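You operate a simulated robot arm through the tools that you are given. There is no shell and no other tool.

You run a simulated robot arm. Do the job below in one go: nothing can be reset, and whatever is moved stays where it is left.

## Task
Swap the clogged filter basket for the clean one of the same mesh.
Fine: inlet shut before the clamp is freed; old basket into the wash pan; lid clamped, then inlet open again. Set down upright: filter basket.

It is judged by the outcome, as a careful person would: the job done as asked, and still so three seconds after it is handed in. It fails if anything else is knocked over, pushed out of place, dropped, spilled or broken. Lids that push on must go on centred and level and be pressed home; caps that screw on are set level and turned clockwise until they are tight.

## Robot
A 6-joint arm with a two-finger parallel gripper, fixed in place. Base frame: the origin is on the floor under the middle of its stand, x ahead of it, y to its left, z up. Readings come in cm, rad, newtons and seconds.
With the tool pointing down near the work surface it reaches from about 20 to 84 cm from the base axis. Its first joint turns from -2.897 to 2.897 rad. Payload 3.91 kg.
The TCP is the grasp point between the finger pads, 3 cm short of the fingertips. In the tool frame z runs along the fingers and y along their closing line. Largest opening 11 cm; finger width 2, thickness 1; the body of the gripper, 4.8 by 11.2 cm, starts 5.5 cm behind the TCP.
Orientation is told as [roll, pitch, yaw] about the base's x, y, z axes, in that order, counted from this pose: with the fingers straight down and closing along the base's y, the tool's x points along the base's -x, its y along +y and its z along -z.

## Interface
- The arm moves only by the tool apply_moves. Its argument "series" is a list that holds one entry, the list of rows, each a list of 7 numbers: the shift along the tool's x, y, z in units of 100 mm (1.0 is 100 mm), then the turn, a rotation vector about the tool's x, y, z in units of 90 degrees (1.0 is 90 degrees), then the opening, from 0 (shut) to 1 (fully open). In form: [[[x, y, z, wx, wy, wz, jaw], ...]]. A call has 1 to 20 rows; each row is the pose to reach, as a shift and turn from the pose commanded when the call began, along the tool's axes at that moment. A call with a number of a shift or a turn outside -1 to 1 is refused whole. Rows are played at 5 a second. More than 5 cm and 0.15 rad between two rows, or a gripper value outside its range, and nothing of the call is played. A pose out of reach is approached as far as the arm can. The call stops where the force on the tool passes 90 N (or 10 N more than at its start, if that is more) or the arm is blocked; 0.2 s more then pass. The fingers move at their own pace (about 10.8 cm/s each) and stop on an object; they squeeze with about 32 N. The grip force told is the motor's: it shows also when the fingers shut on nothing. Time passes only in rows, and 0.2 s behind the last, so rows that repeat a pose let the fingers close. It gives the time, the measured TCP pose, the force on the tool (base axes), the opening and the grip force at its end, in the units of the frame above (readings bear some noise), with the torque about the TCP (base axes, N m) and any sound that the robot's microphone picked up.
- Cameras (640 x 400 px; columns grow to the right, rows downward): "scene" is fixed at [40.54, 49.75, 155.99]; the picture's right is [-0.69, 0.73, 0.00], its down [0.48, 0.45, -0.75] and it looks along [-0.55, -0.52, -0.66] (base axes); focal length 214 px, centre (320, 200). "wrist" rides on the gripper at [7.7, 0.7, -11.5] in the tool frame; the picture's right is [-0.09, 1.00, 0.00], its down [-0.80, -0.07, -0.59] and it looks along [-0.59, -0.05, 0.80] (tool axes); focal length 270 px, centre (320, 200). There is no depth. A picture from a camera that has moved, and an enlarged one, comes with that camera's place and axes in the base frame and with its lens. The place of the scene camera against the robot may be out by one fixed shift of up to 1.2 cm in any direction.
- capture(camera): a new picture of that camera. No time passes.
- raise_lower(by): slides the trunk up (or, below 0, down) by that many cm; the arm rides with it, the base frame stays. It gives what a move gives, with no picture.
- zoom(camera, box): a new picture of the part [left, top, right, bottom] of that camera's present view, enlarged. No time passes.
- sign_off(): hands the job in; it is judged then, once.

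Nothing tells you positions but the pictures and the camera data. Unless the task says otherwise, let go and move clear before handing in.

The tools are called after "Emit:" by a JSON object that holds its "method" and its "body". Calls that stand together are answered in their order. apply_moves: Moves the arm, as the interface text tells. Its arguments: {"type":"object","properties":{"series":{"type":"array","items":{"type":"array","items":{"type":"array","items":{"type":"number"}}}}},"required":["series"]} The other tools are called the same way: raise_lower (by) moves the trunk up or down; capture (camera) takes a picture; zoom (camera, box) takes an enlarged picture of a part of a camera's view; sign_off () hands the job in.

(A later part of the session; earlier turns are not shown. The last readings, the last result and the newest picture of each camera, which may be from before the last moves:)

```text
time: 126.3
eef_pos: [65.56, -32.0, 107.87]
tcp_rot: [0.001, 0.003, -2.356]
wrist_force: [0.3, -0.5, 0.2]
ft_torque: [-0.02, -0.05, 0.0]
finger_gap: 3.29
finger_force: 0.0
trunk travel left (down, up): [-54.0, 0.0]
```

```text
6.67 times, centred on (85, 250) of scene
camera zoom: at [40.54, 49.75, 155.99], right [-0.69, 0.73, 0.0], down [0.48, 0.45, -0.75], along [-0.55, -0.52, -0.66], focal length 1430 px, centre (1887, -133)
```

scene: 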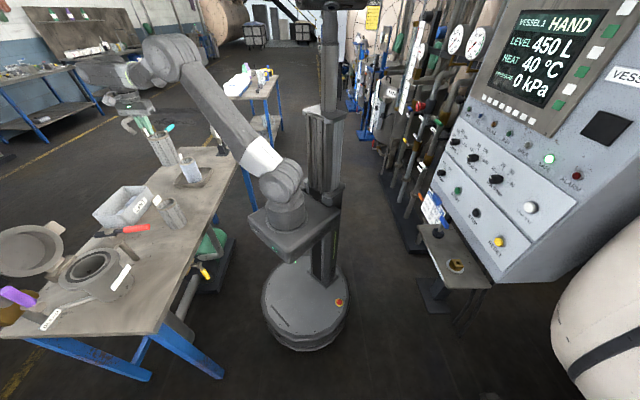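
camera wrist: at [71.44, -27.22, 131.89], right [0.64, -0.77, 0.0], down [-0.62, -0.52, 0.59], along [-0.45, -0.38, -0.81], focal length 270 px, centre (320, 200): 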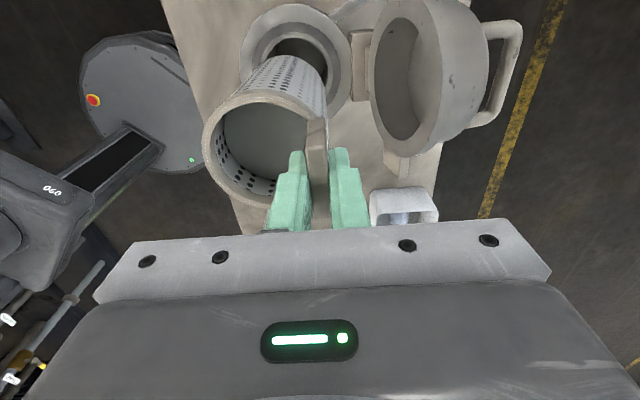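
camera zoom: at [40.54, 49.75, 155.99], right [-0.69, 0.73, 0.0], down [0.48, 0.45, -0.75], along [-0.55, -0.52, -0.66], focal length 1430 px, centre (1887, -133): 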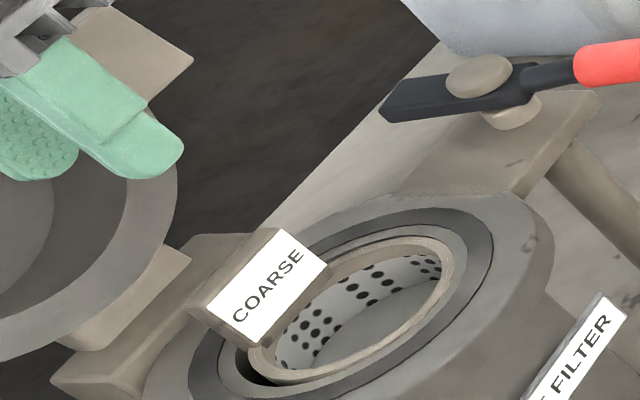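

The new basket is in, perhaps 2 mm toward the robot side. I'll look closely at whether the rim sits down inside the ring all round.

Emit:
{"method": "zoom", "body": {"camera": "wrist", "box": [240, 30, 340, 150]}}

Emit:
{"method": "zoom", "body": {"camera": "scene", "box": [72, 240, 107, 275]}}

```text
3.33 times, centred on (290, 90) of wrist
camera zoom: at [71.41, -27.25, 119.31], right [0.64, -0.77, 0.0], down [-0.62, -0.52, 0.59], along [-0.45, -0.38, -0.81], focal length 901 px, centre (420, 567)
```

zoom: 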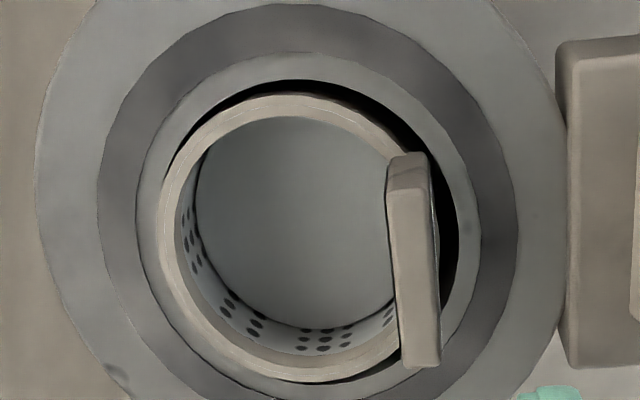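

```text
11.43 times, centred on (90, 258) of scene
camera zoom: at [40.54, 49.75, 155.99], right [-0.69, 0.73, 0.0], down [0.48, 0.45, -0.75], along [-0.55, -0.52, -0.66], focal length 2451 px, centre (2954, -457)
```

zoom: 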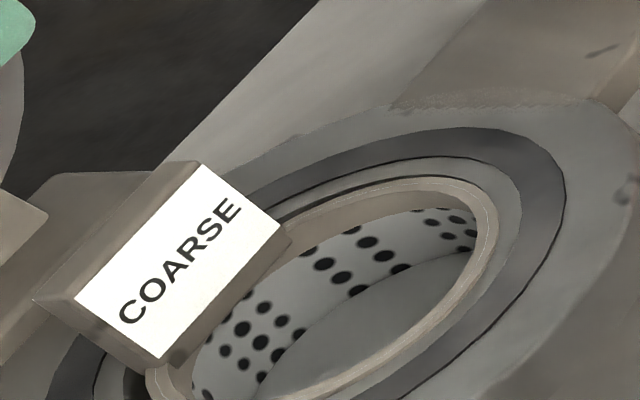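

The rim seems to sit 2–3 mm toward the robot side. To be sure it is properly seated, I'll regrip the tab, lift slightly, shift 2 mm outward and set it down again.

Emit:
{"method": "apply_moves", "body": {"series": [[[0, 0.01, 0.3, 0, 0, 0, 0.3], [0, 0.01, 0.6, 0, 0, 0, 0.3], [0, 0.01, 0.85, 0, 0, 0, 0.3], [0, 0.01, 1.0, 0, 0, 0, 0.3], [0, 0.01, 1.0, 0, 0, 0, 0.15], [0, 0.01, 1.0, 0, 0, 0, 0], [0, 0.01, 1.0, 0, 0, 0, 0], [0, 0.01, 1.0, 0, 0, 0, 0]]]}}

Emit:
{"method": "zoom", "body": {"camera": "wrist", "box": [140, 0, 400, 180]}}

```text
time: 128.2
eef_pos: [65.72, -32.18, 97.97]
tcp_rot: [-0.002, 0.003, -2.355]
wrist_force: [-1.6, 2.4, -1.0]
ft_torque: [0.09, 0.01, -0.02]
finger_gap: 0.97
finger_force: 32.2
trunk travel left (down, up): [-54.0, 0.0]
```

```text
2.22 times, centred on (270, 90) of wrist
camera zoom: at [71.62, -27.2, 109.34], right [0.64, -0.77, 0.0], down [-0.62, -0.52, 0.59], along [-0.45, -0.38, -0.81], focal length 601 px, centre (431, 444)
```

zoom: 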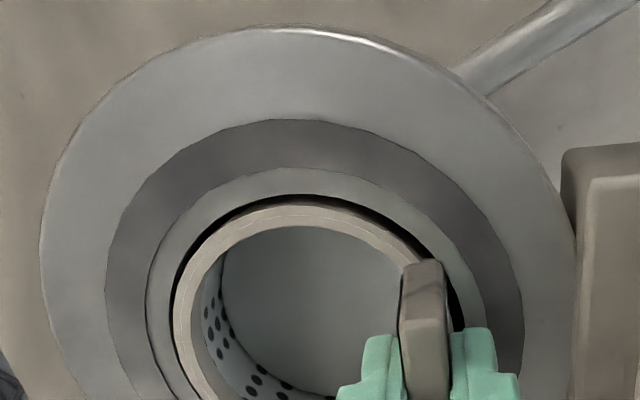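

Emit:
{"method": "zoom", "body": {"camera": "wrist", "box": [200, 60, 350, 170]}}

Emit:
{"method": "zoom", "body": {"camera": "scene", "box": [72, 240, 107, 275]}}

```text
3.64 times, centred on (275, 115) of wrist
camera zoom: at [71.62, -27.2, 109.34], right [0.64, -0.77, 0.0], down [-0.62, -0.52, 0.59], along [-0.45, -0.38, -0.81], focal length 983 px, centre (484, 509)
```

zoom: 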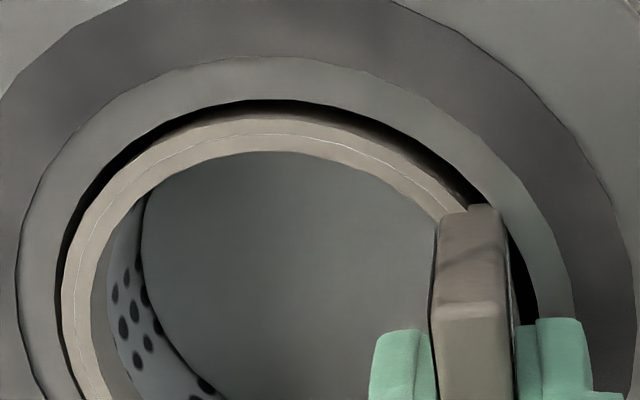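

```text
11.43 times, centred on (90, 258) of scene
camera zoom: at [40.54, 49.75, 155.99], right [-0.69, 0.73, 0.0], down [0.48, 0.45, -0.75], along [-0.55, -0.52, -0.66], focal length 2451 px, centre (2954, -457)
```

zoom: 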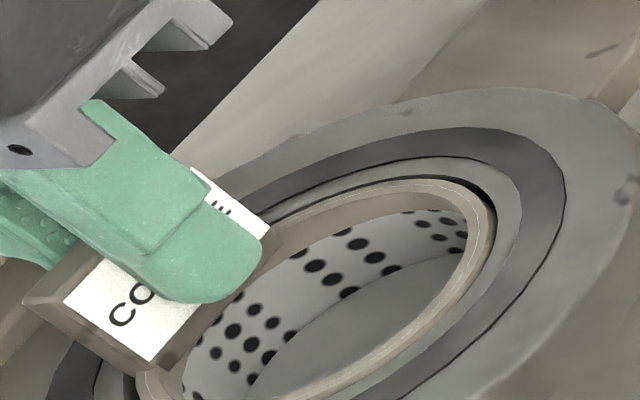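

Emit:
{"method": "apply_moves", "body": {"series": [[[0, 0, -0.03, 0, 0, 0, 0], [0, 0, -0.06, 0, 0, 0, 0], [0, 0.01, -0.06, 0, 0, 0, 0], [0, 0.018, -0.06, 0, 0, 0, 0], [0, 0.018, -0.04, 0, 0, 0, 0], [0, 0.018, -0.02, 0, 0, 0, 0], [0, 0.018, -0.01, 0, 0, 0, 0]]]}}

Emit:
{"method": "zoom", "body": {"camera": "scene", "box": [72, 240, 107, 275]}}

Emit:
{"method": "zoom", "body": {"camera": "wrist", "box": [200, 60, 350, 170]}}

```text
time: 129.8
eef_pos: [65.82, -32.29, 98.26]
tcp_rot: [0.005, 0.002, -2.353]
wrist_force: [1.8, -1.4, 13.9]
ft_torque: [0.15, -0.41, -0.04]
finger_gap: 0.98
finger_force: 31.7
trunk travel left (down, up): [-54.0, 0.0]
```

```text
11.43 times, centred on (90, 258) of scene
camera zoom: at [40.54, 49.75, 155.99], right [-0.69, 0.73, 0.0], down [0.48, 0.45, -0.75], along [-0.55, -0.52, -0.66], focal length 2451 px, centre (2954, -457)
```

zoom: 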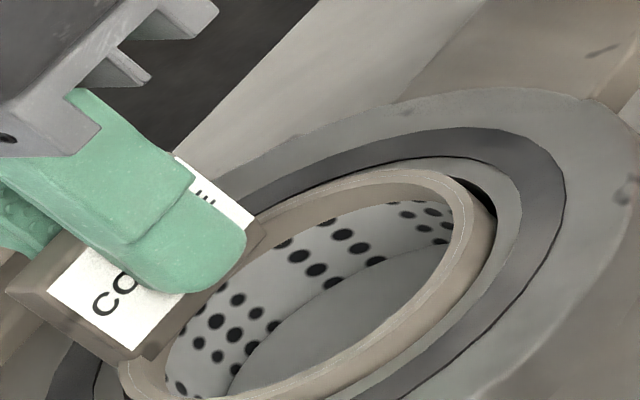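

```text
3.64 times, centred on (275, 115) of wrist
camera zoom: at [71.64, -27.38, 109.74], right [0.64, -0.77, 0.0], down [-0.62, -0.52, 0.59], along [-0.45, -0.38, -0.81], focal length 983 px, centre (484, 509)
```

zoom: 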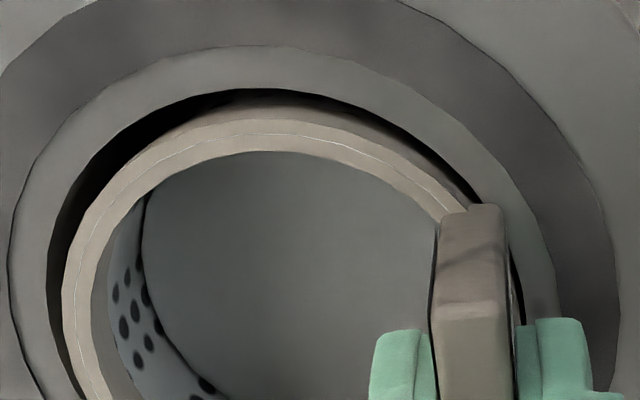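

That was a bit too far: it touches on the outer side. I'll lift a few millimetres and come back to the middle, then lower again.

Emit:
{"method": "apply_moves", "body": {"series": [[[0, 0, -0.04, 0, 0, 0, 0], [0, -0.01, -0.05, 0, 0, 0, 0], [0.005, -0.02, -0.05, 0, 0, 0, 0], [0.005, -0.02, -0.03, 0, 0, 0, 0], [0.005, -0.02, -0.01, 0, 0, 0, 0], [0.005, -0.02, 0.01, 0, 0, 0, 0]]]}}

Emit:
{"method": "zoom", "body": {"camera": "scene", "box": [72, 240, 107, 275]}}

Emit:
{"method": "zoom", "body": {"camera": "wrist", "box": [200, 60, 350, 170]}}

```text
time: 131.2
eef_pos: [65.69, -32.02, 97.81]
tcp_rot: [0.0, 0.003, -2.354]
wrist_force: [0.0, 3.1, 0.8]
ft_torque: [0.06, -0.02, -0.07]
finger_gap: 0.99
finger_force: 32.2
trunk travel left (down, up): [-54.0, 0.0]
```

```text
11.43 times, centred on (90, 258) of scene
camera zoom: at [40.54, 49.75, 155.99], right [-0.69, 0.73, 0.0], down [0.48, 0.45, -0.75], along [-0.55, -0.52, -0.66], focal length 2451 px, centre (2954, -457)
```

zoom: 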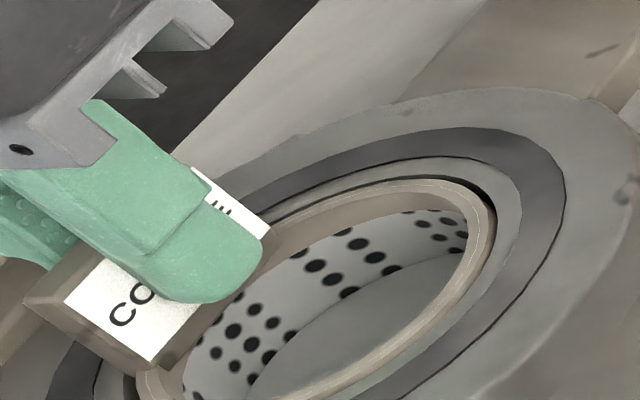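

```text
3.64 times, centred on (275, 115) of wrist
camera zoom: at [71.6, -27.19, 109.34], right [0.64, -0.77, 0.0], down [-0.62, -0.52, 0.59], along [-0.45, -0.38, -0.81], focal length 983 px, centre (484, 509)
```

zoom: 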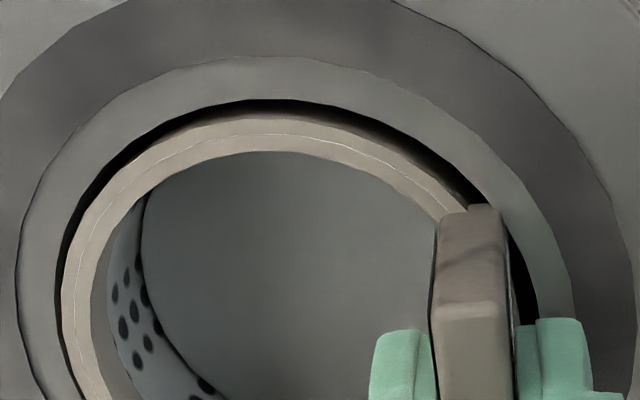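

Emit:
{"method": "apply_moves", "body": {"series": [[[0.003, 0, 0.01, 0, 0, 0, 0], [0.005, 0, 0.02, 0, 0, 0, 0], [0.005, 0, 0.03, 0, 0, 0, 0]]]}}

Emit:
{"method": "zoom", "body": {"camera": "scene", "box": [72, 240, 107, 275]}}

Emit:
{"method": "zoom", "body": {"camera": "wrist", "box": [200, 60, 350, 170]}}

```text
time: 131.9
eef_pos: [65.59, -32.01, 97.91]
tcp_rot: [0.004, 0.004, -2.355]
wrist_force: [-1.8, 1.9, 16.4]
ft_torque: [0.19, 0.28, -0.03]
finger_gap: 1.0
finger_force: 31.9
trunk travel left (down, up): [-54.0, 0.0]
```

```text
11.43 times, centred on (90, 258) of scene
camera zoom: at [40.54, 49.75, 155.99], right [-0.69, 0.73, 0.0], down [0.48, 0.45, -0.75], along [-0.55, -0.52, -0.66], focal length 2451 px, centre (2954, -457)
```

zoom: 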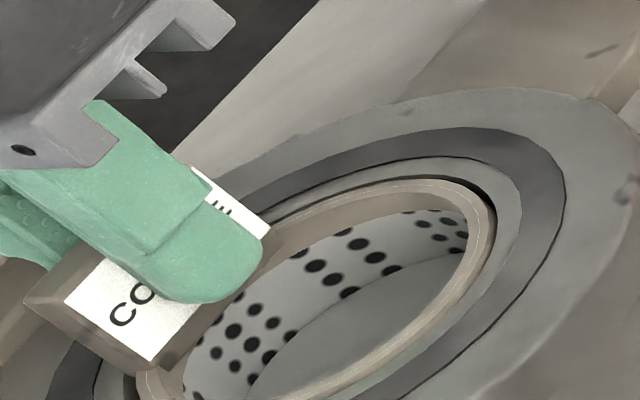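

```text
3.64 times, centred on (275, 115) of wrist
camera zoom: at [71.56, -27.17, 109.34], right [0.64, -0.77, 0.0], down [-0.62, -0.52, 0.59], along [-0.45, -0.38, -0.81], focal length 983 px, centre (484, 509)
```

zoom: 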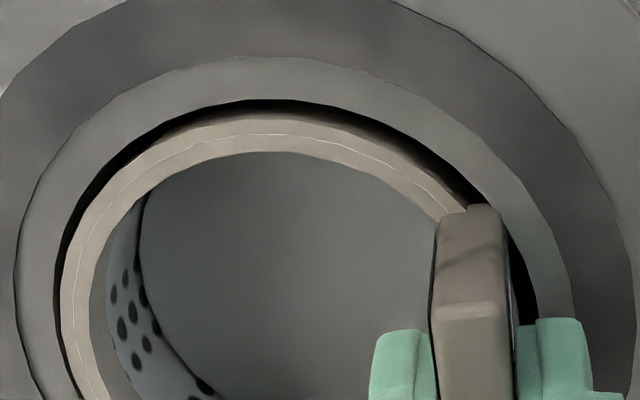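

It reaches the same depth again with a balanced load, so that is the true seat. Releasing and rising.

Emit:
{"method": "apply_moves", "body": {"series": [[[0, 0, -0.01, 0, 0, 0, 0], [0, 0, -0.025, 0, 0, 0, 0], [0, 0, -0.025, 0, 0, 0, 0.12], [0, 0, -0.025, 0, 0, 0, 0.2], [0, 0, -0.025, 0, 0, 0, 0.3], [0, 0, -0.025, 0, 0, 0, 0.3], [0, 0, -0.2, 0, 0, 0, 0.3], [0, 0, -0.6, 0, 0, 0, 0.3], [0, 0, -1.0, 0, 0, 0, 0.3]]]}}

Emit:
{"method": "zoom", "body": {"camera": "wrist", "box": [240, 30, 340, 150]}}

Emit:
{"method": "zoom", "body": {"camera": "scene", "box": [55, 220, 115, 280]}}

```text
time: 133.9
eef_pos: [65.79, -32.08, 107.54]
tcp_rot: [-0.001, 0.002, -2.354]
wrist_force: [0.1, 0.1, 0.3]
ft_torque: [0.0, 0.0, 0.0]
finger_gap: 3.29
finger_force: 0.0
trunk travel left (down, up): [-54.0, 0.0]
```

```text
3.33 times, centred on (290, 90) of wrist
camera zoom: at [71.69, -27.32, 118.93], right [0.64, -0.77, 0.0], down [-0.62, -0.52, 0.59], along [-0.45, -0.38, -0.81], focal length 901 px, centre (420, 567)
```

zoom: 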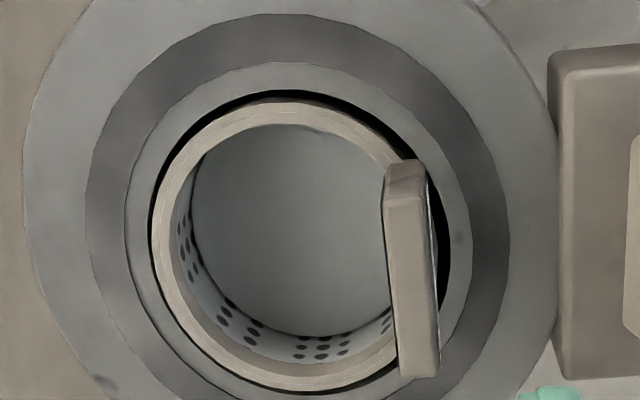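

```text
6.67 times, centred on (85, 250) of scene
camera zoom: at [40.54, 49.75, 155.99], right [-0.69, 0.73, 0.0], down [0.48, 0.45, -0.75], along [-0.55, -0.52, -0.66], focal length 1430 px, centre (1887, -133)
```

zoom: 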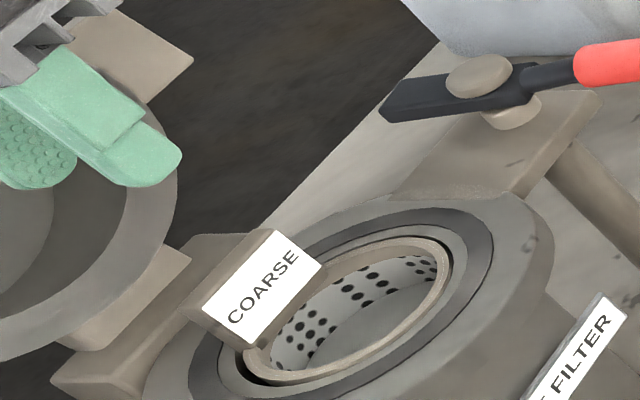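

The clean basket now sits just as the old one did, with an even gap all round. Next is the lid: I'll rise and look at where its lug and handle are in the open position.

Emit:
{"method": "apply_moves", "body": {"series": [[[0, 0, -0.3, 0, 0, 0, 0.3], [0, 0, -0.6, 0, 0, 0, 0.2], [0.3, -0.1, -0.9, 0, 0, 0, 0.0], [0.5, -0.2, -1.0, 0, 0, 0, 0.0]]]}}

Emit:
{"method": "capture", "body": {"camera": "wrist"}}

Emit:
{"method": "zoom", "body": {"camera": "scene", "box": [0, 190, 110, 290]}}

```text
time: 134.9
eef_pos: [67.73, -27.17, 117.41]
tcp_rot: [0.0, 0.002, -2.354]
wrist_force: [0.0, -0.6, 0.1]
ft_torque: [-0.02, 0.03, 0.02]
finger_gap: 0.02
finger_force: 32.3
trunk travel left (down, up): [-54.0, 0.0]
```

```text
taken
camera wrist: at [73.68, -22.36, 129.05], right [0.64, -0.77, 0.0], down [-0.62, -0.52, 0.59], along [-0.45, -0.38, -0.81], focal length 270 px, centre (320, 200)
```

wrist: 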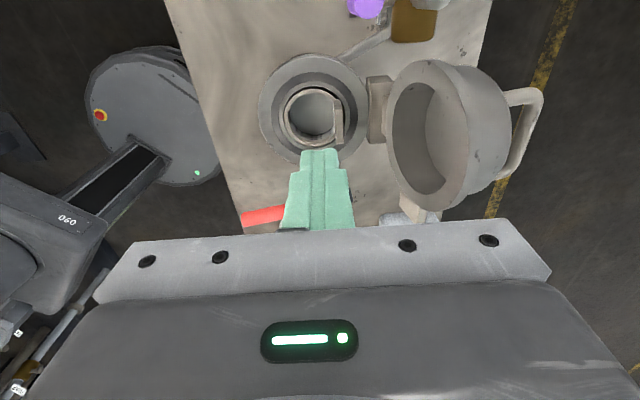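

```text
4.00 times, centred on (55, 240) of scene
camera zoom: at [40.54, 49.75, 155.99], right [-0.69, 0.73, 0.0], down [0.48, 0.45, -0.75], along [-0.55, -0.52, -0.66], focal length 858 px, centre (1380, 40)
```

zoom: 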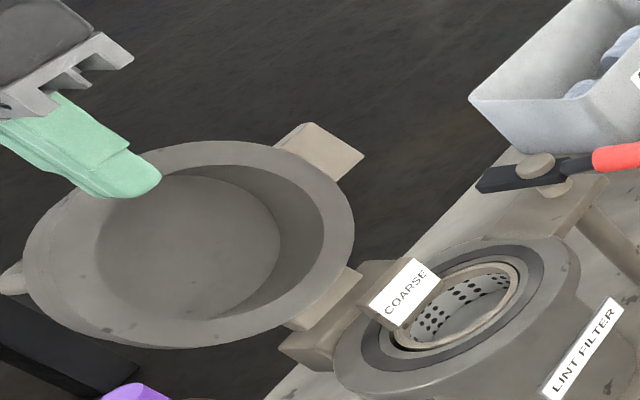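

The open lid's lug is at about (−15, 78, z 103), reachable with the hand upright. I'll straddle it with the fingers, so I can push the lid up and still catch it. First along, then out.

Emit:
{"method": "apply_moves", "body": {"series": [[[-0.4, 0, 0, 0, 0, 0, 0.55], [-0.8, 0, 0, 0, 0, 0, 0.55], [-1.0, 0, 0, 0, 0, 0, 0.55]]]}}

Emit:
{"method": "apply_moves", "body": {"series": [[[-0.44, 0.2, 0, 0, 0, 0, 0.55], [-0.44, 0.5, 0, 0, 0, 0, 0.55], [-0.44, 0.8, 0, 0, 0, 0, 0.55], [-0.44, 1.0, 0.1, 0, 0, 0, 0.55], [-0.44, 1.0, 0.3, 0, 0, 0, 0.55]]]}}

Emit:
{"method": "capture", "body": {"camera": "wrist"}}

Emit:
{"method": "zoom", "body": {"camera": "scene", "box": [0, 170, 130, 290]}}

```text
time: 135.8
eef_pos: [60.68, -34.19, 117.36]
tcp_rot: [0.001, 0.001, -2.355]
wrist_force: [0.0, 0.0, 0.5]
ft_torque: [0.01, 0.02, 0.03]
finger_gap: 6.05
finger_force: 0.0
trunk travel left (down, up): [-54.0, 0.0]
```

```text
time: 136.9
eef_pos: [64.65, -44.35, 114.32]
tcp_rot: [0.001, 0.002, -2.354]
wrist_force: [0.3, 0.7, -0.7]
ft_torque: [-0.04, 0.0, -0.01]
finger_gap: 6.03
finger_force: 0.1
trunk travel left (down, up): [-54.0, 0.0]
```

```text
taken
camera wrist: at [70.67, -39.55, 125.88], right [0.64, -0.77, 0.0], down [-0.62, -0.52, 0.59], along [-0.45, -0.38, -0.81], focal length 270 px, centre (320, 200)
```

wrist: 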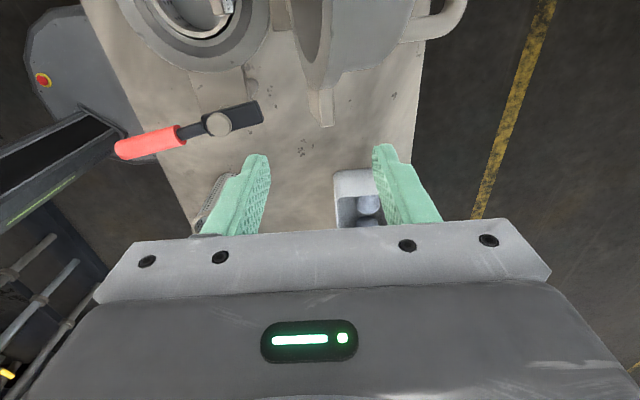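

```text
3.33 times, centred on (65, 230) of scene
camera zoom: at [40.54, 49.75, 155.99], right [-0.69, 0.73, 0.0], down [0.48, 0.45, -0.75], along [-0.55, -0.52, -0.66], focal length 715 px, centre (1170, 100)
```

zoom: 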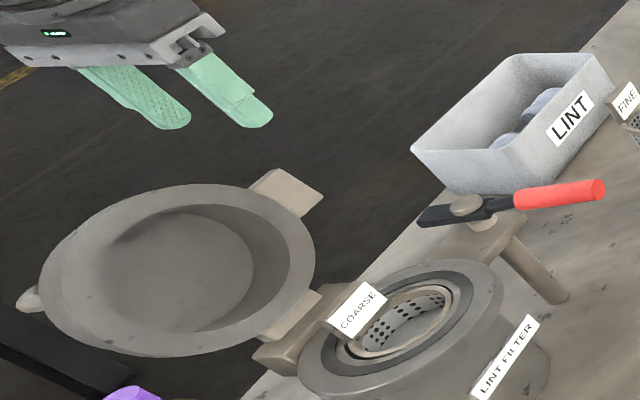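

The lug is centred between the fingers. Descending around it.

Emit:
{"method": "apply_moves", "body": {"series": [[[0.03, 0, 0.2, 0, 0, 0, 0.55], [0.055, 0, 0.4, 0, 0, 0, 0.55], [0.055, 0, 0.6, 0, 0, 0, 0.55], [0.055, 0, 0.8, 0, 0, 0, 0.55], [0.055, 0, 0.95, 0, 0, 0, 0.55]]]}}

Emit:
{"method": "capture", "body": {"camera": "wrist"}}

Emit:
{"method": "zoom", "body": {"camera": "scene", "box": [0, 170, 130, 290]}}

```text
time: 138.2
eef_pos: [65.19, -44.02, 104.89]
tcp_rot: [0.002, 0.001, -2.355]
wrist_force: [0.2, -0.3, 0.5]
ft_torque: [0.01, -0.01, 0.02]
finger_gap: 6.04
finger_force: 0.0
trunk travel left (down, up): [-54.0, 0.0]
```

```text
taken
camera wrist: at [71.02, -39.2, 116.39], right [0.64, -0.77, 0.0], down [-0.62, -0.52, 0.59], along [-0.45, -0.38, -0.81], focal length 270 px, centre (320, 200)
```

wrist: 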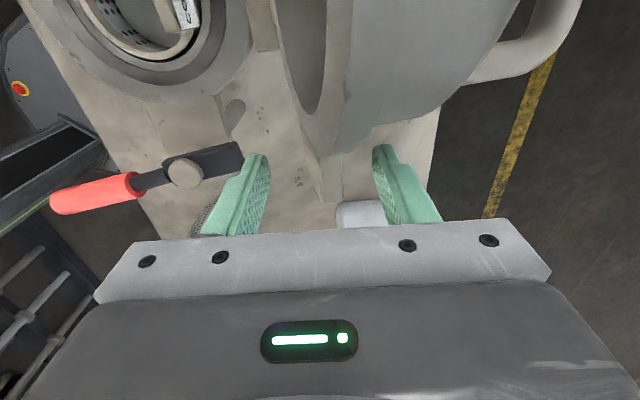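

```text
3.33 times, centred on (65, 230) of scene
camera zoom: at [40.54, 49.75, 155.99], right [-0.69, 0.73, 0.0], down [0.48, 0.45, -0.75], along [-0.55, -0.52, -0.66], focal length 715 px, centre (1170, 100)
```

zoom: 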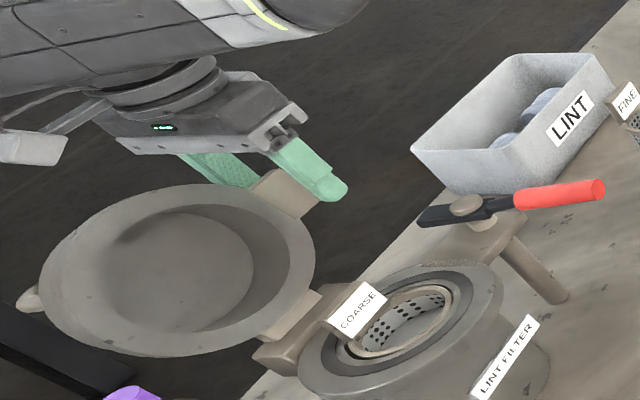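

The lug is between the fingers. I'll narrow the gap a little and push the lid slowly toward upright.

Emit:
{"method": "apply_moves", "body": {"series": [[[0, 0, 0, 0, 0, 0, 0.4], [0, -0.04, 0, 0, 0, 0, 0.4], [0, -0.08, 0, 0, 0, 0, 0.4], [0, -0.12, 0, 0, 0, 0, 0.4], [0, -0.16, 0, 0, 0, 0, 0.4], [0, -0.2, 0, 0, 0, 0, 0.4], [0, -0.24, 0, 0, 0, 0, 0.4], [0, -0.28, 0, 0, 0, 0, 0.4], [0, -0.32, 0, 0, 0, 0, 0.4], [0, -0.36, 0, 0, 0, 0, 0.4], [0, -0.4, 0, 0, 0, 0, 0.4]]]}}

Emit:
{"method": "zoom", "body": {"camera": "scene", "box": [0, 170, 130, 290]}}

Emit:
{"method": "capture", "body": {"camera": "wrist"}}

```text
time: 140.6
eef_pos: [62.33, -41.15, 104.94]
tcp_rot: [0.001, 0.001, -2.354]
wrist_force: [2.3, -2.7, 1.8]
ft_torque: [-0.09, -0.11, -0.03]
finger_gap: 4.57
finger_force: 1.6
trunk travel left (down, up): [-54.0, 0.0]
```

```text
3.33 times, centred on (65, 230) of scene
camera zoom: at [40.54, 49.75, 155.99], right [-0.69, 0.73, 0.0], down [0.48, 0.45, -0.75], along [-0.55, -0.52, -0.66], focal length 715 px, centre (1170, 100)
```

zoom: 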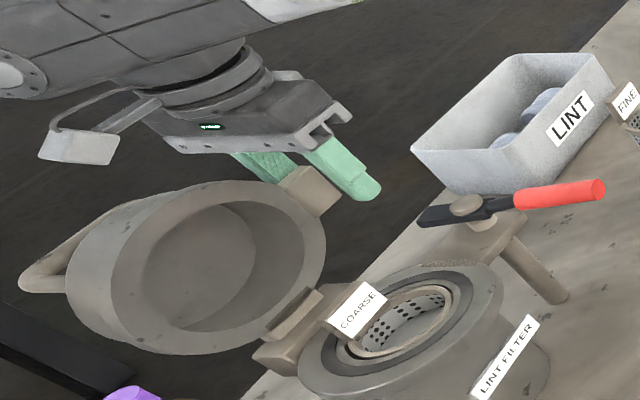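

```text
taken
camera wrist: at [68.2, -36.3, 116.44], right [0.64, -0.77, 0.0], down [-0.62, -0.52, 0.59], along [-0.45, -0.38, -0.81], focal length 270 px, centre (320, 200)
```

wrist: 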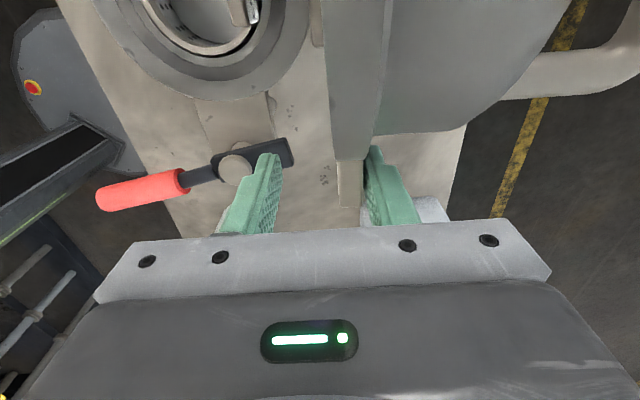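

The lid is about upright, still leaning back lightly (3.5 N). I'll push it a further 1.5 cm and see whether it balances.

Emit:
{"method": "apply_moves", "body": {"series": [[[0, -0.03, 0, 0, 0, 0, 0.4], [0, -0.06, 0, 0, 0, 0, 0.4], [0, -0.09, 0, 0, 0, 0, 0.4], [0, -0.12, 0, 0, 0, 0, 0.4], [0, -0.15, 0, 0, 0, 0, 0.4]]]}}

Emit:
{"method": "zoom", "body": {"camera": "scene", "box": [0, 170, 130, 290]}}

Emit:
{"method": "capture", "body": {"camera": "wrist"}}

```text
time: 141.8
eef_pos: [61.25, -40.18, 104.98]
tcp_rot: [0.0, 0.002, -2.355]
wrist_force: [1.0, -1.2, -0.8]
ft_torque: [-0.03, -0.04, -0.03]
finger_gap: 4.49
finger_force: 0.8
trunk travel left (down, up): [-54.0, 0.0]
```

```text
3.33 times, centred on (65, 230) of scene
camera zoom: at [40.54, 49.75, 155.99], right [-0.69, 0.73, 0.0], down [0.48, 0.45, -0.75], along [-0.55, -0.52, -0.66], focal length 715 px, centre (1170, 100)
```

zoom: 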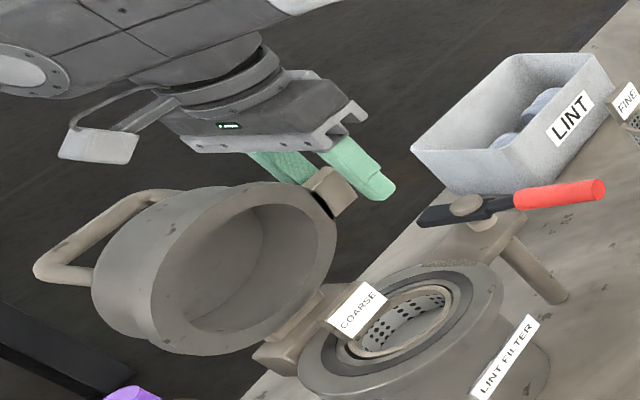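

```text
taken
camera wrist: at [67.17, -35.28, 116.48], right [0.64, -0.77, 0.0], down [-0.62, -0.52, 0.59], along [-0.45, -0.38, -0.81], focal length 270 px, centre (320, 200)
```

wrist: 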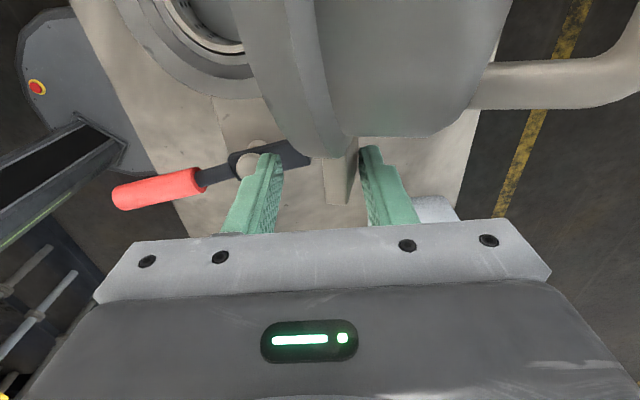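

Down to 1.5 N — nearing balance. A further 0.8 cm.

Emit:
{"method": "apply_moves", "body": {"series": [[[0, -0.02, 0, 0, 0, 0, 0.4], [0, -0.04, 0, 0, 0, 0, 0.4], [0, -0.06, 0, 0, 0, 0, 0.4], [0, -0.08, 0, 0, 0, 0, 0.4], [0, -0.08, 0, 0, 0, 0, 0.4]]]}}

Emit:
{"method": "zoom", "body": {"camera": "scene", "box": [0, 170, 130, 290]}}

Emit:
{"method": "capture", "body": {"camera": "wrist"}}

```text
time: 142.9
eef_pos: [60.74, -39.51, 105.0]
tcp_rot: [0.0, 0.002, -2.354]
wrist_force: [0.9, 0.1, -0.3]
ft_torque: [0.0, -0.01, 0.0]
finger_gap: 4.42
finger_force: 0.4
trunk travel left (down, up): [-54.0, 0.0]
```

```text
3.33 times, centred on (65, 230) of scene
camera zoom: at [40.54, 49.75, 155.99], right [-0.69, 0.73, 0.0], down [0.48, 0.45, -0.75], along [-0.55, -0.52, -0.66], focal length 715 px, centre (1170, 100)
```

zoom: 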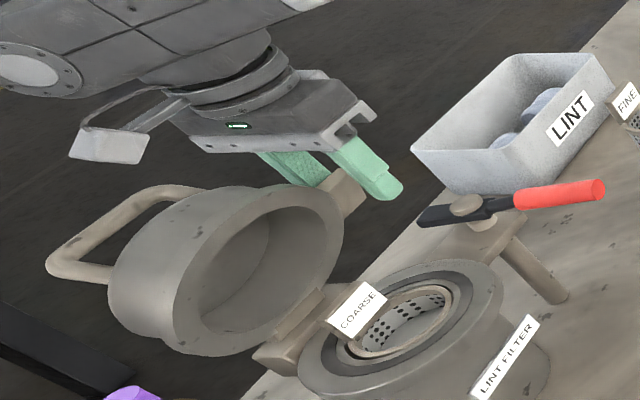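

```text
taken
camera wrist: at [66.61, -34.69, 116.5], right [0.64, -0.77, 0.0], down [-0.62, -0.52, 0.59], along [-0.45, -0.38, -0.81], focal length 270 px, centre (320, 200)
```

wrist: 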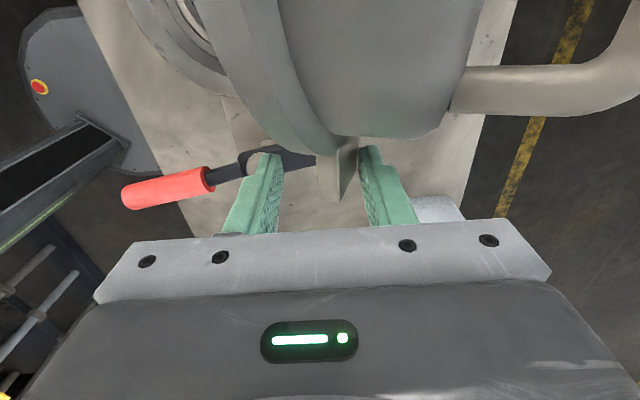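

Nearly balanced. I'll back the fingers off half a centimetre to see if the lid stays where it is.

Emit:
{"method": "apply_moves", "body": {"series": [[[0, 0.03, 0, 0, 0, 0, 0.4], [0, 0.06, 0, 0, 0, 0, 0.4], [0, 0.06, 0, 0, 0, 0, 0.4], [0, 0.06, 0, 0, 0, 0, 0.4], [0, 0.06, 0, 0, 0, 0, 0.4]]]}}

Emit:
{"method": "zoom", "body": {"camera": "scene", "box": [0, 170, 130, 290]}}

Emit:
{"method": "capture", "body": {"camera": "wrist"}}

```text
time: 144.2
eef_pos: [61.15, -39.99, 104.98]
tcp_rot: [-0.001, 0.002, -2.356]
wrist_force: [-0.3, 0.0, 0.5]
ft_torque: [-0.02, -0.01, 0.01]
finger_gap: 4.42
finger_force: 0.0
trunk travel left (down, up): [-54.0, 0.0]
```

```text
3.33 times, centred on (65, 230) of scene
camera zoom: at [40.54, 49.75, 155.99], right [-0.69, 0.73, 0.0], down [0.48, 0.45, -0.75], along [-0.55, -0.52, -0.66], focal length 715 px, centre (1170, 100)
```

zoom: 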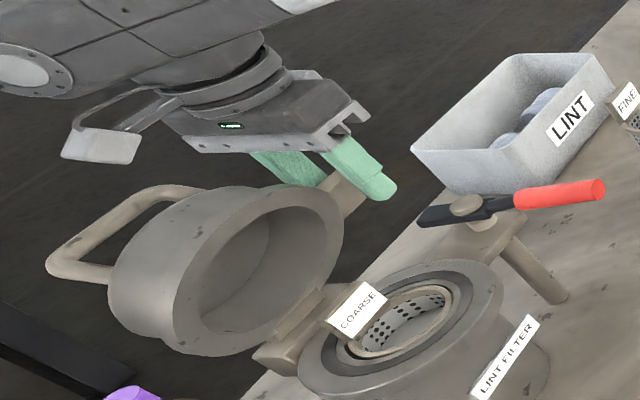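

```text
taken
camera wrist: at [67.03, -35.12, 116.5], right [0.64, -0.77, 0.0], down [-0.62, -0.52, 0.59], along [-0.45, -0.38, -0.81], focal length 270 px, centre (320, 200)
```

wrist: 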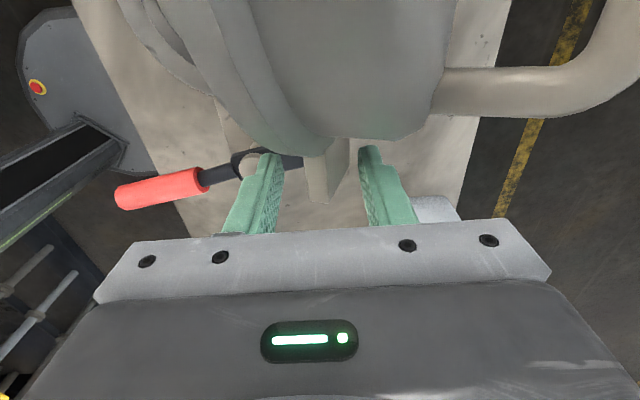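

The lid stays balanced at about 70°. I'll lift straight out and fetch the handle bar, which is now within reach.

Emit:
{"method": "apply_moves", "body": {"series": [[[0, 0, -0.1, 0, 0, 0, 0.4], [0, 0, -0.2, 0, 0, 0, 0.4], [0, 0, -0.4, 0, 0, 0, 0.4], [0, 0, -0.6, 0, 0, 0, 0.4], [0, 0, -0.9, 0, 0, 0, 0.4], [0, 0, -1.0, 0, 0, 0, 0.4]]]}}

Emit:
{"method": "capture", "body": {"camera": "wrist"}}

Emit:
{"method": "zoom", "body": {"camera": "scene", "box": [0, 170, 130, 290]}}

```text
time: 145.6
eef_pos: [60.98, -40.11, 114.93]
tcp_rot: [0.0, 0.002, -2.355]
wrist_force: [0.2, -0.2, -0.3]
ft_torque: [0.0, -0.03, -0.02]
finger_gap: 4.41
finger_force: 0.1
trunk travel left (down, up): [-54.0, 0.0]
```

```text
taken
camera wrist: at [66.96, -35.21, 126.49], right [0.64, -0.77, 0.0], down [-0.62, -0.52, 0.59], along [-0.45, -0.38, -0.81], focal length 270 px, centre (320, 200)
```

wrist: 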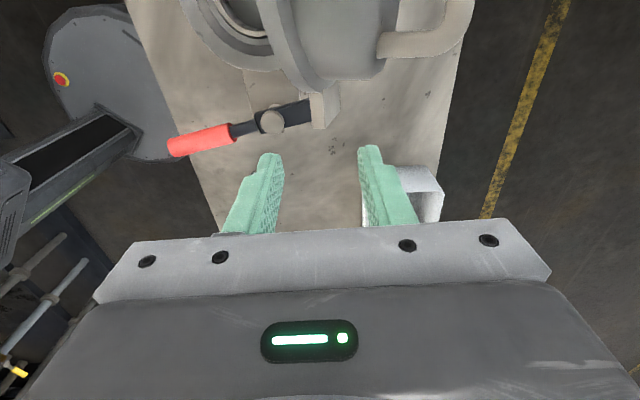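

```text
3.33 times, centred on (65, 230) of scene
camera zoom: at [40.54, 49.75, 155.99], right [-0.69, 0.73, 0.0], down [0.48, 0.45, -0.75], along [-0.55, -0.52, -0.66], focal length 715 px, centre (1170, 100)
```

zoom: 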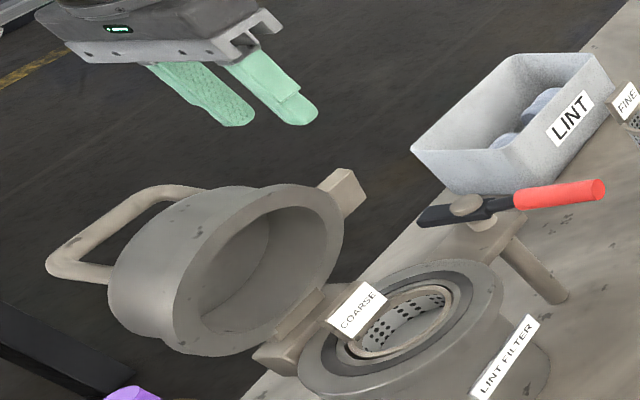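

The lid holds still. I'll move to where I can see the whole handle bar, keeping well above the lid.

Emit:
{"method": "apply_moves", "body": {"series": [[[0, 0, -0.3, 0, 0, 0, 0.3], [0.3, -0.05, -0.4, 0, 0, 0, 0.3], [0.6, -0.1, -0.4, 0, 0, 0, 0.3], [0.9, -0.15, -0.4, 0, 0, 0, 0.3], [1.0, -0.15, -0.4, 0, 0, 0, 0.3]]]}}

Emit:
{"method": "apply_moves", "body": {"series": [[[0.2, 0, 0, 0, 0, 0, 0.3], [0.4, 0, 0, 0, 0, 0, 0.3], [0.4, 0, 0, 0, 0, 0, 0.3]]]}}

Emit:
{"method": "capture", "body": {"camera": "wrist"}}

Emit:
{"method": "zoom", "body": {"camera": "scene", "box": [0, 170, 130, 290]}}

```text
time: 146.8
eef_pos: [67.1, -31.7, 118.95]
tcp_rot: [0.001, 0.001, -2.355]
wrist_force: [-1.1, -0.2, 0.0]
ft_torque: [0.04, 0.01, -0.02]
finger_gap: 3.32
finger_force: 0.0
trunk travel left (down, up): [-54.0, 0.0]
```

```text
time: 147.6
eef_pos: [69.87, -29.02, 119.06]
tcp_rot: [0.001, 0.002, -2.353]
wrist_force: [-0.2, -0.7, 0.3]
ft_torque: [0.0, 0.01, 0.01]
finger_gap: 3.32
finger_force: 0.0
trunk travel left (down, up): [-54.0, 0.0]
```

```text
taken
camera wrist: at [75.8, -24.16, 130.5], right [0.64, -0.77, 0.0], down [-0.62, -0.52, 0.59], along [-0.45, -0.38, -0.81], focal length 270 px, centre (320, 200)
```

wrist: 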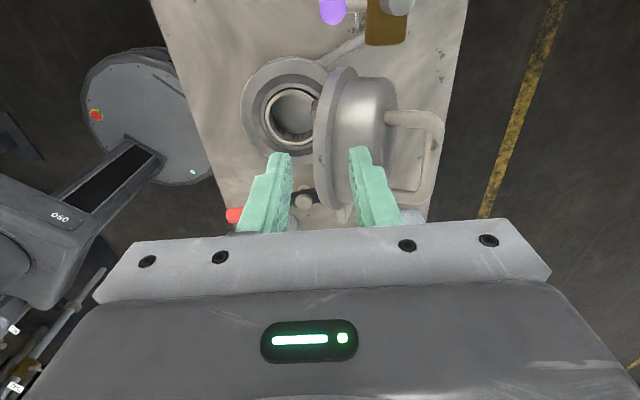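

```text
3.33 times, centred on (65, 230) of scene
camera zoom: at [40.54, 49.75, 155.99], right [-0.69, 0.73, 0.0], down [0.48, 0.45, -0.75], along [-0.55, -0.52, -0.66], focal length 715 px, centre (1170, 100)
```

zoom: 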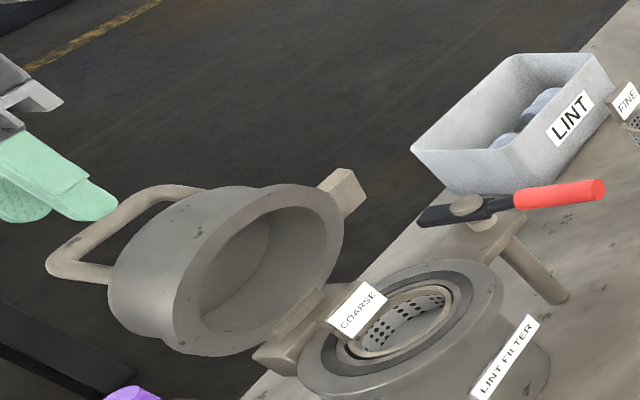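

Emit:
{"method": "zoom", "body": {"camera": "wrist", "box": [300, 50, 480, 220]}}

```text
2.35 times, centred on (390, 135) of wrist
camera zoom: at [75.8, -24.16, 130.5], right [0.64, -0.77, 0.0], down [-0.62, -0.52, 0.59], along [-0.45, -0.38, -0.81], focal length 636 px, centre (155, 353)
```

zoom: 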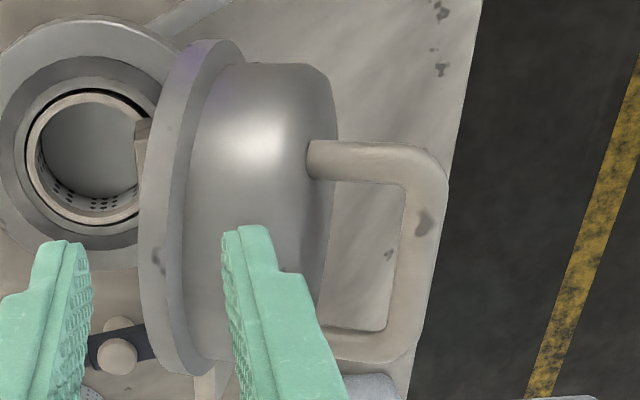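

The bar is at about (−24, 79.6, z 108.7), with the lid near 77°. I'll lean the hand outward slightly and come above the bar with the fingers 4 cm open.

Emit:
{"method": "apply_moves", "body": {"series": [[[-0.16, 0.2, 0.0, -0.032, 0, 0, 0.37], [-0.32, 0.4, 0.02, -0.064, 0, 0, 0.37], [-0.48, 0.6, 0.05, -0.096, 0, 0, 0.37], [-0.64, 0.78, 0.1, -0.127, 0, 0, 0.37], [-0.64, 0.78, 0.1, -0.127, 0, 0, 0.37]]]}}

Emit:
{"method": "capture", "body": {"camera": "wrist"}}

Emit:
{"method": "zoom", "body": {"camera": "scene", "box": [0, 170, 130, 290]}}

```text
time: 148.8
eef_pos: [70.98, -39.1, 117.93]
tcp_rot: [0.201, 0.003, -2.354]
wrist_force: [-0.5, 0.5, 0.0]
ft_torque: [-0.02, 0.02, 0.0]
finger_gap: 4.07
finger_force: 0.3
trunk travel left (down, up): [-54.0, 0.0]
```

```text
taken
camera wrist: at [75.24, -32.56, 129.33], right [0.63, -0.75, 0.2], down [-0.7, -0.44, 0.57], along [-0.34, -0.5, -0.8], focal length 270 px, centre (320, 200)
```

wrist: 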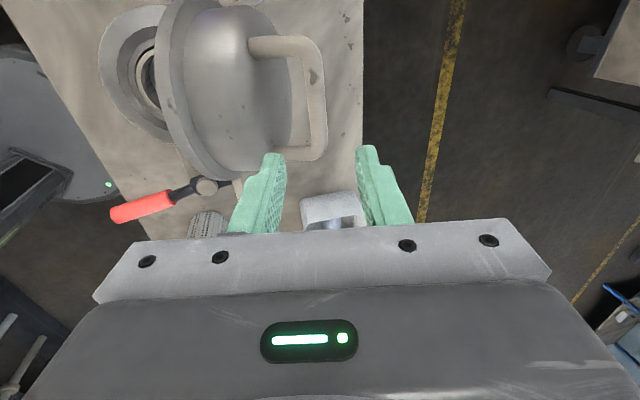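

```text
3.33 times, centred on (65, 230) of scene
camera zoom: at [40.54, 49.75, 155.99], right [-0.69, 0.73, 0.0], down [0.48, 0.45, -0.75], along [-0.55, -0.52, -0.66], focal length 715 px, centre (1170, 100)
```

zoom: 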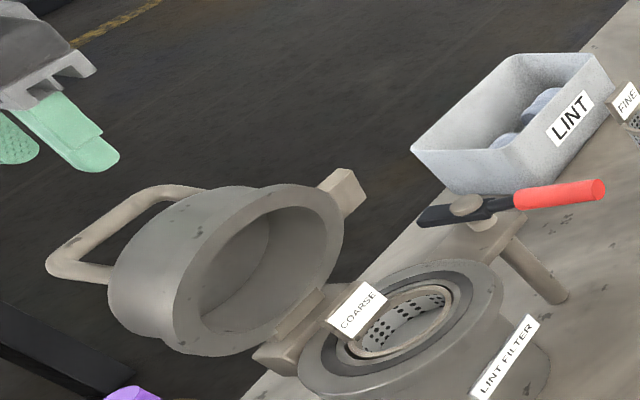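

The bar lines up with the gap between the fingers. Advancing along the fingers' direction toward it.

Emit:
{"method": "apply_moves", "body": {"series": [[[0, 0, 0.15, 0, 0, 0, 0.37], [0, 0, 0.3, 0, 0, 0, 0.37], [0, 0, 0.42, 0, 0, 0, 0.37], [0, 0, 0.5, 0, 0, 0, 0.37]]]}}

Emit:
{"method": "capture", "body": {"camera": "wrist"}}

Emit:
{"method": "zoom", "body": {"camera": "scene", "box": [0, 170, 130, 290]}}

```text
time: 149.8
eef_pos: [71.51, -39.83, 113.1]
tcp_rot: [0.2, 0.003, -2.352]
wrist_force: [0.2, -0.5, -0.3]
ft_torque: [-0.02, 0.02, 0.01]
finger_gap: 4.07
finger_force: 0.1
trunk travel left (down, up): [-54.0, 0.0]
```

```text
taken
camera wrist: at [75.87, -33.32, 124.49], right [0.63, -0.75, 0.2], down [-0.7, -0.44, 0.57], along [-0.34, -0.49, -0.8], focal length 270 px, centre (320, 200)
```

wrist: 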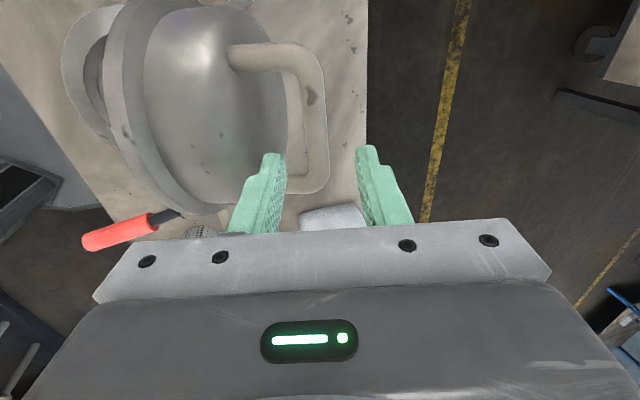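

```text
3.33 times, centred on (65, 230) of scene
camera zoom: at [40.54, 49.75, 155.99], right [-0.69, 0.73, 0.0], down [0.48, 0.45, -0.75], along [-0.55, -0.52, -0.66], focal length 715 px, centre (1170, 100)
```

zoom: 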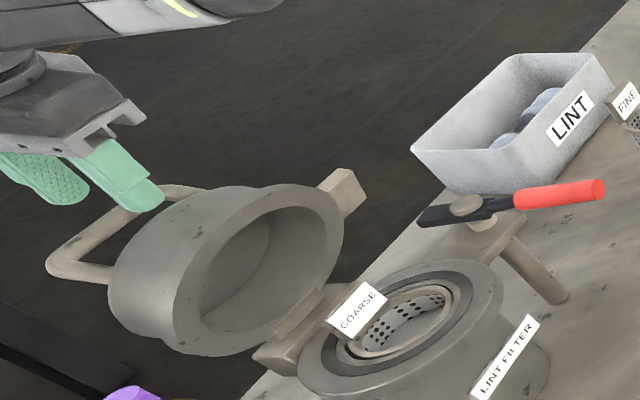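

Emit:
{"method": "apply_moves", "body": {"series": [[[0, -0.015, 0.05, 0, 0, 0, 0.37], [0, -0.03, 0.1, 0, 0, 0, 0.37], [0, -0.03, 0.16, 0, 0, 0, 0.37], [0, -0.03, 0.22, 0, 0, 0, 0.37], [0, -0.03, 0.27, 0, 0, 0, 0.37]]]}}

Emit:
{"method": "capture", "body": {"camera": "wrist"}}

Emit:
{"method": "zoom", "body": {"camera": "scene", "box": [0, 190, 90, 290]}}

```text
time: 150.9
eef_pos: [71.6, -39.82, 110.35]
tcp_rot: [0.2, 0.001, -2.353]
wrist_force: [-0.1, -0.2, -0.4]
ft_torque: [0.01, 0.04, 0.01]
finger_gap: 4.09
finger_force: 0.1
trunk travel left (down, up): [-54.0, 0.0]
```

```text
taken
camera wrist: at [75.97, -33.45, 121.81], right [0.63, -0.75, 0.2], down [-0.7, -0.44, 0.57], along [-0.34, -0.49, -0.8], focal length 270 px, centre (320, 200)
```

wrist: 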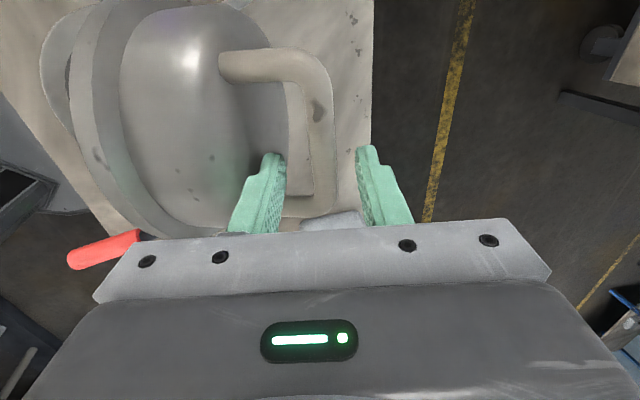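

```text
4.00 times, centred on (45, 240) of scene
camera zoom: at [40.54, 49.75, 155.99], right [-0.69, 0.73, 0.0], down [0.48, 0.45, -0.75], along [-0.55, -0.52, -0.66], focal length 858 px, centre (1420, 40)
```

zoom: 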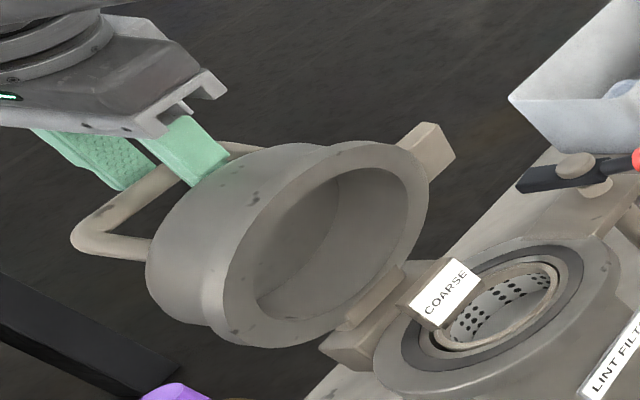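

Emit:
{"method": "apply_moves", "body": {"series": [[[0, 0, 0.03, 0, 0, 0, 0.37], [0, 0, 0.05, 0, 0, 0, 0.37], [0, 0, 0.05, 0, 0, 0, 0.25], [0, 0, 0.05, 0, 0, 0, 0.15], [0, 0, 0.05, 0, 0, 0, 0.0], [0, 0, 0.05, 0, 0, 0, 0.0], [0, 0, 0.05, 0, 0, 0, 0.0]]]}}

Emit:
{"method": "zoom", "body": {"camera": "scene", "box": [0, 190, 90, 290]}}

Emit:
{"method": "capture", "body": {"camera": "wrist"}}

```text
time: 152.6
eef_pos: [71.8, -39.96, 109.91]
tcp_rot: [0.202, 0.001, -2.354]
wrist_force: [0.7, 0.1, 1.4]
ft_torque: [0.2, -0.18, -0.93]
finger_gap: 1.38
finger_force: 45.0
trunk travel left (down, up): [-54.0, 0.0]
```

```text
4.00 times, centred on (45, 240) of scene
camera zoom: at [40.54, 49.75, 155.99], right [-0.69, 0.73, 0.0], down [0.48, 0.45, -0.75], along [-0.55, -0.52, -0.66], focal length 858 px, centre (1420, 40)
```

zoom: 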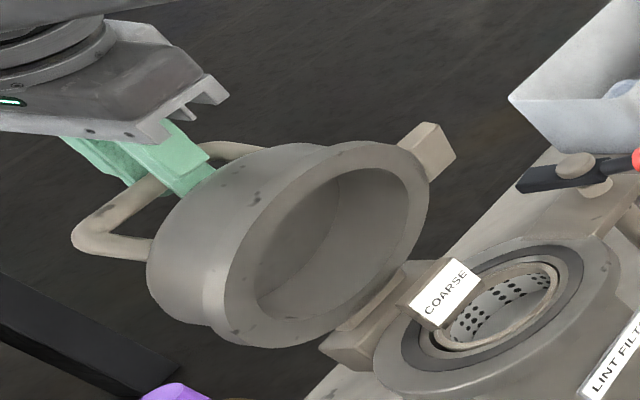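

```text
taken
camera wrist: at [76.12, -33.54, 121.38], right [0.63, -0.75, 0.2], down [-0.7, -0.44, 0.57], along [-0.34, -0.49, -0.8], focal length 270 px, centre (320, 200)
```

wrist: 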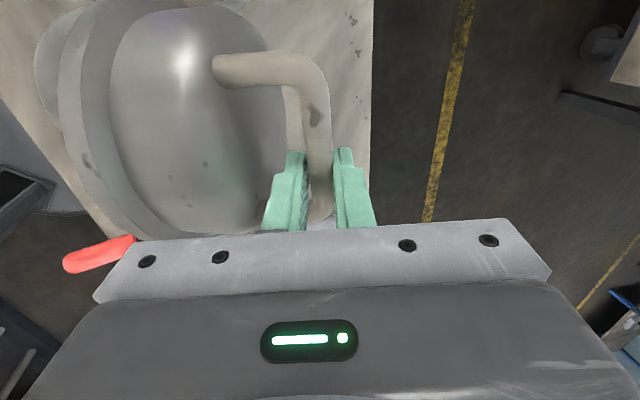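

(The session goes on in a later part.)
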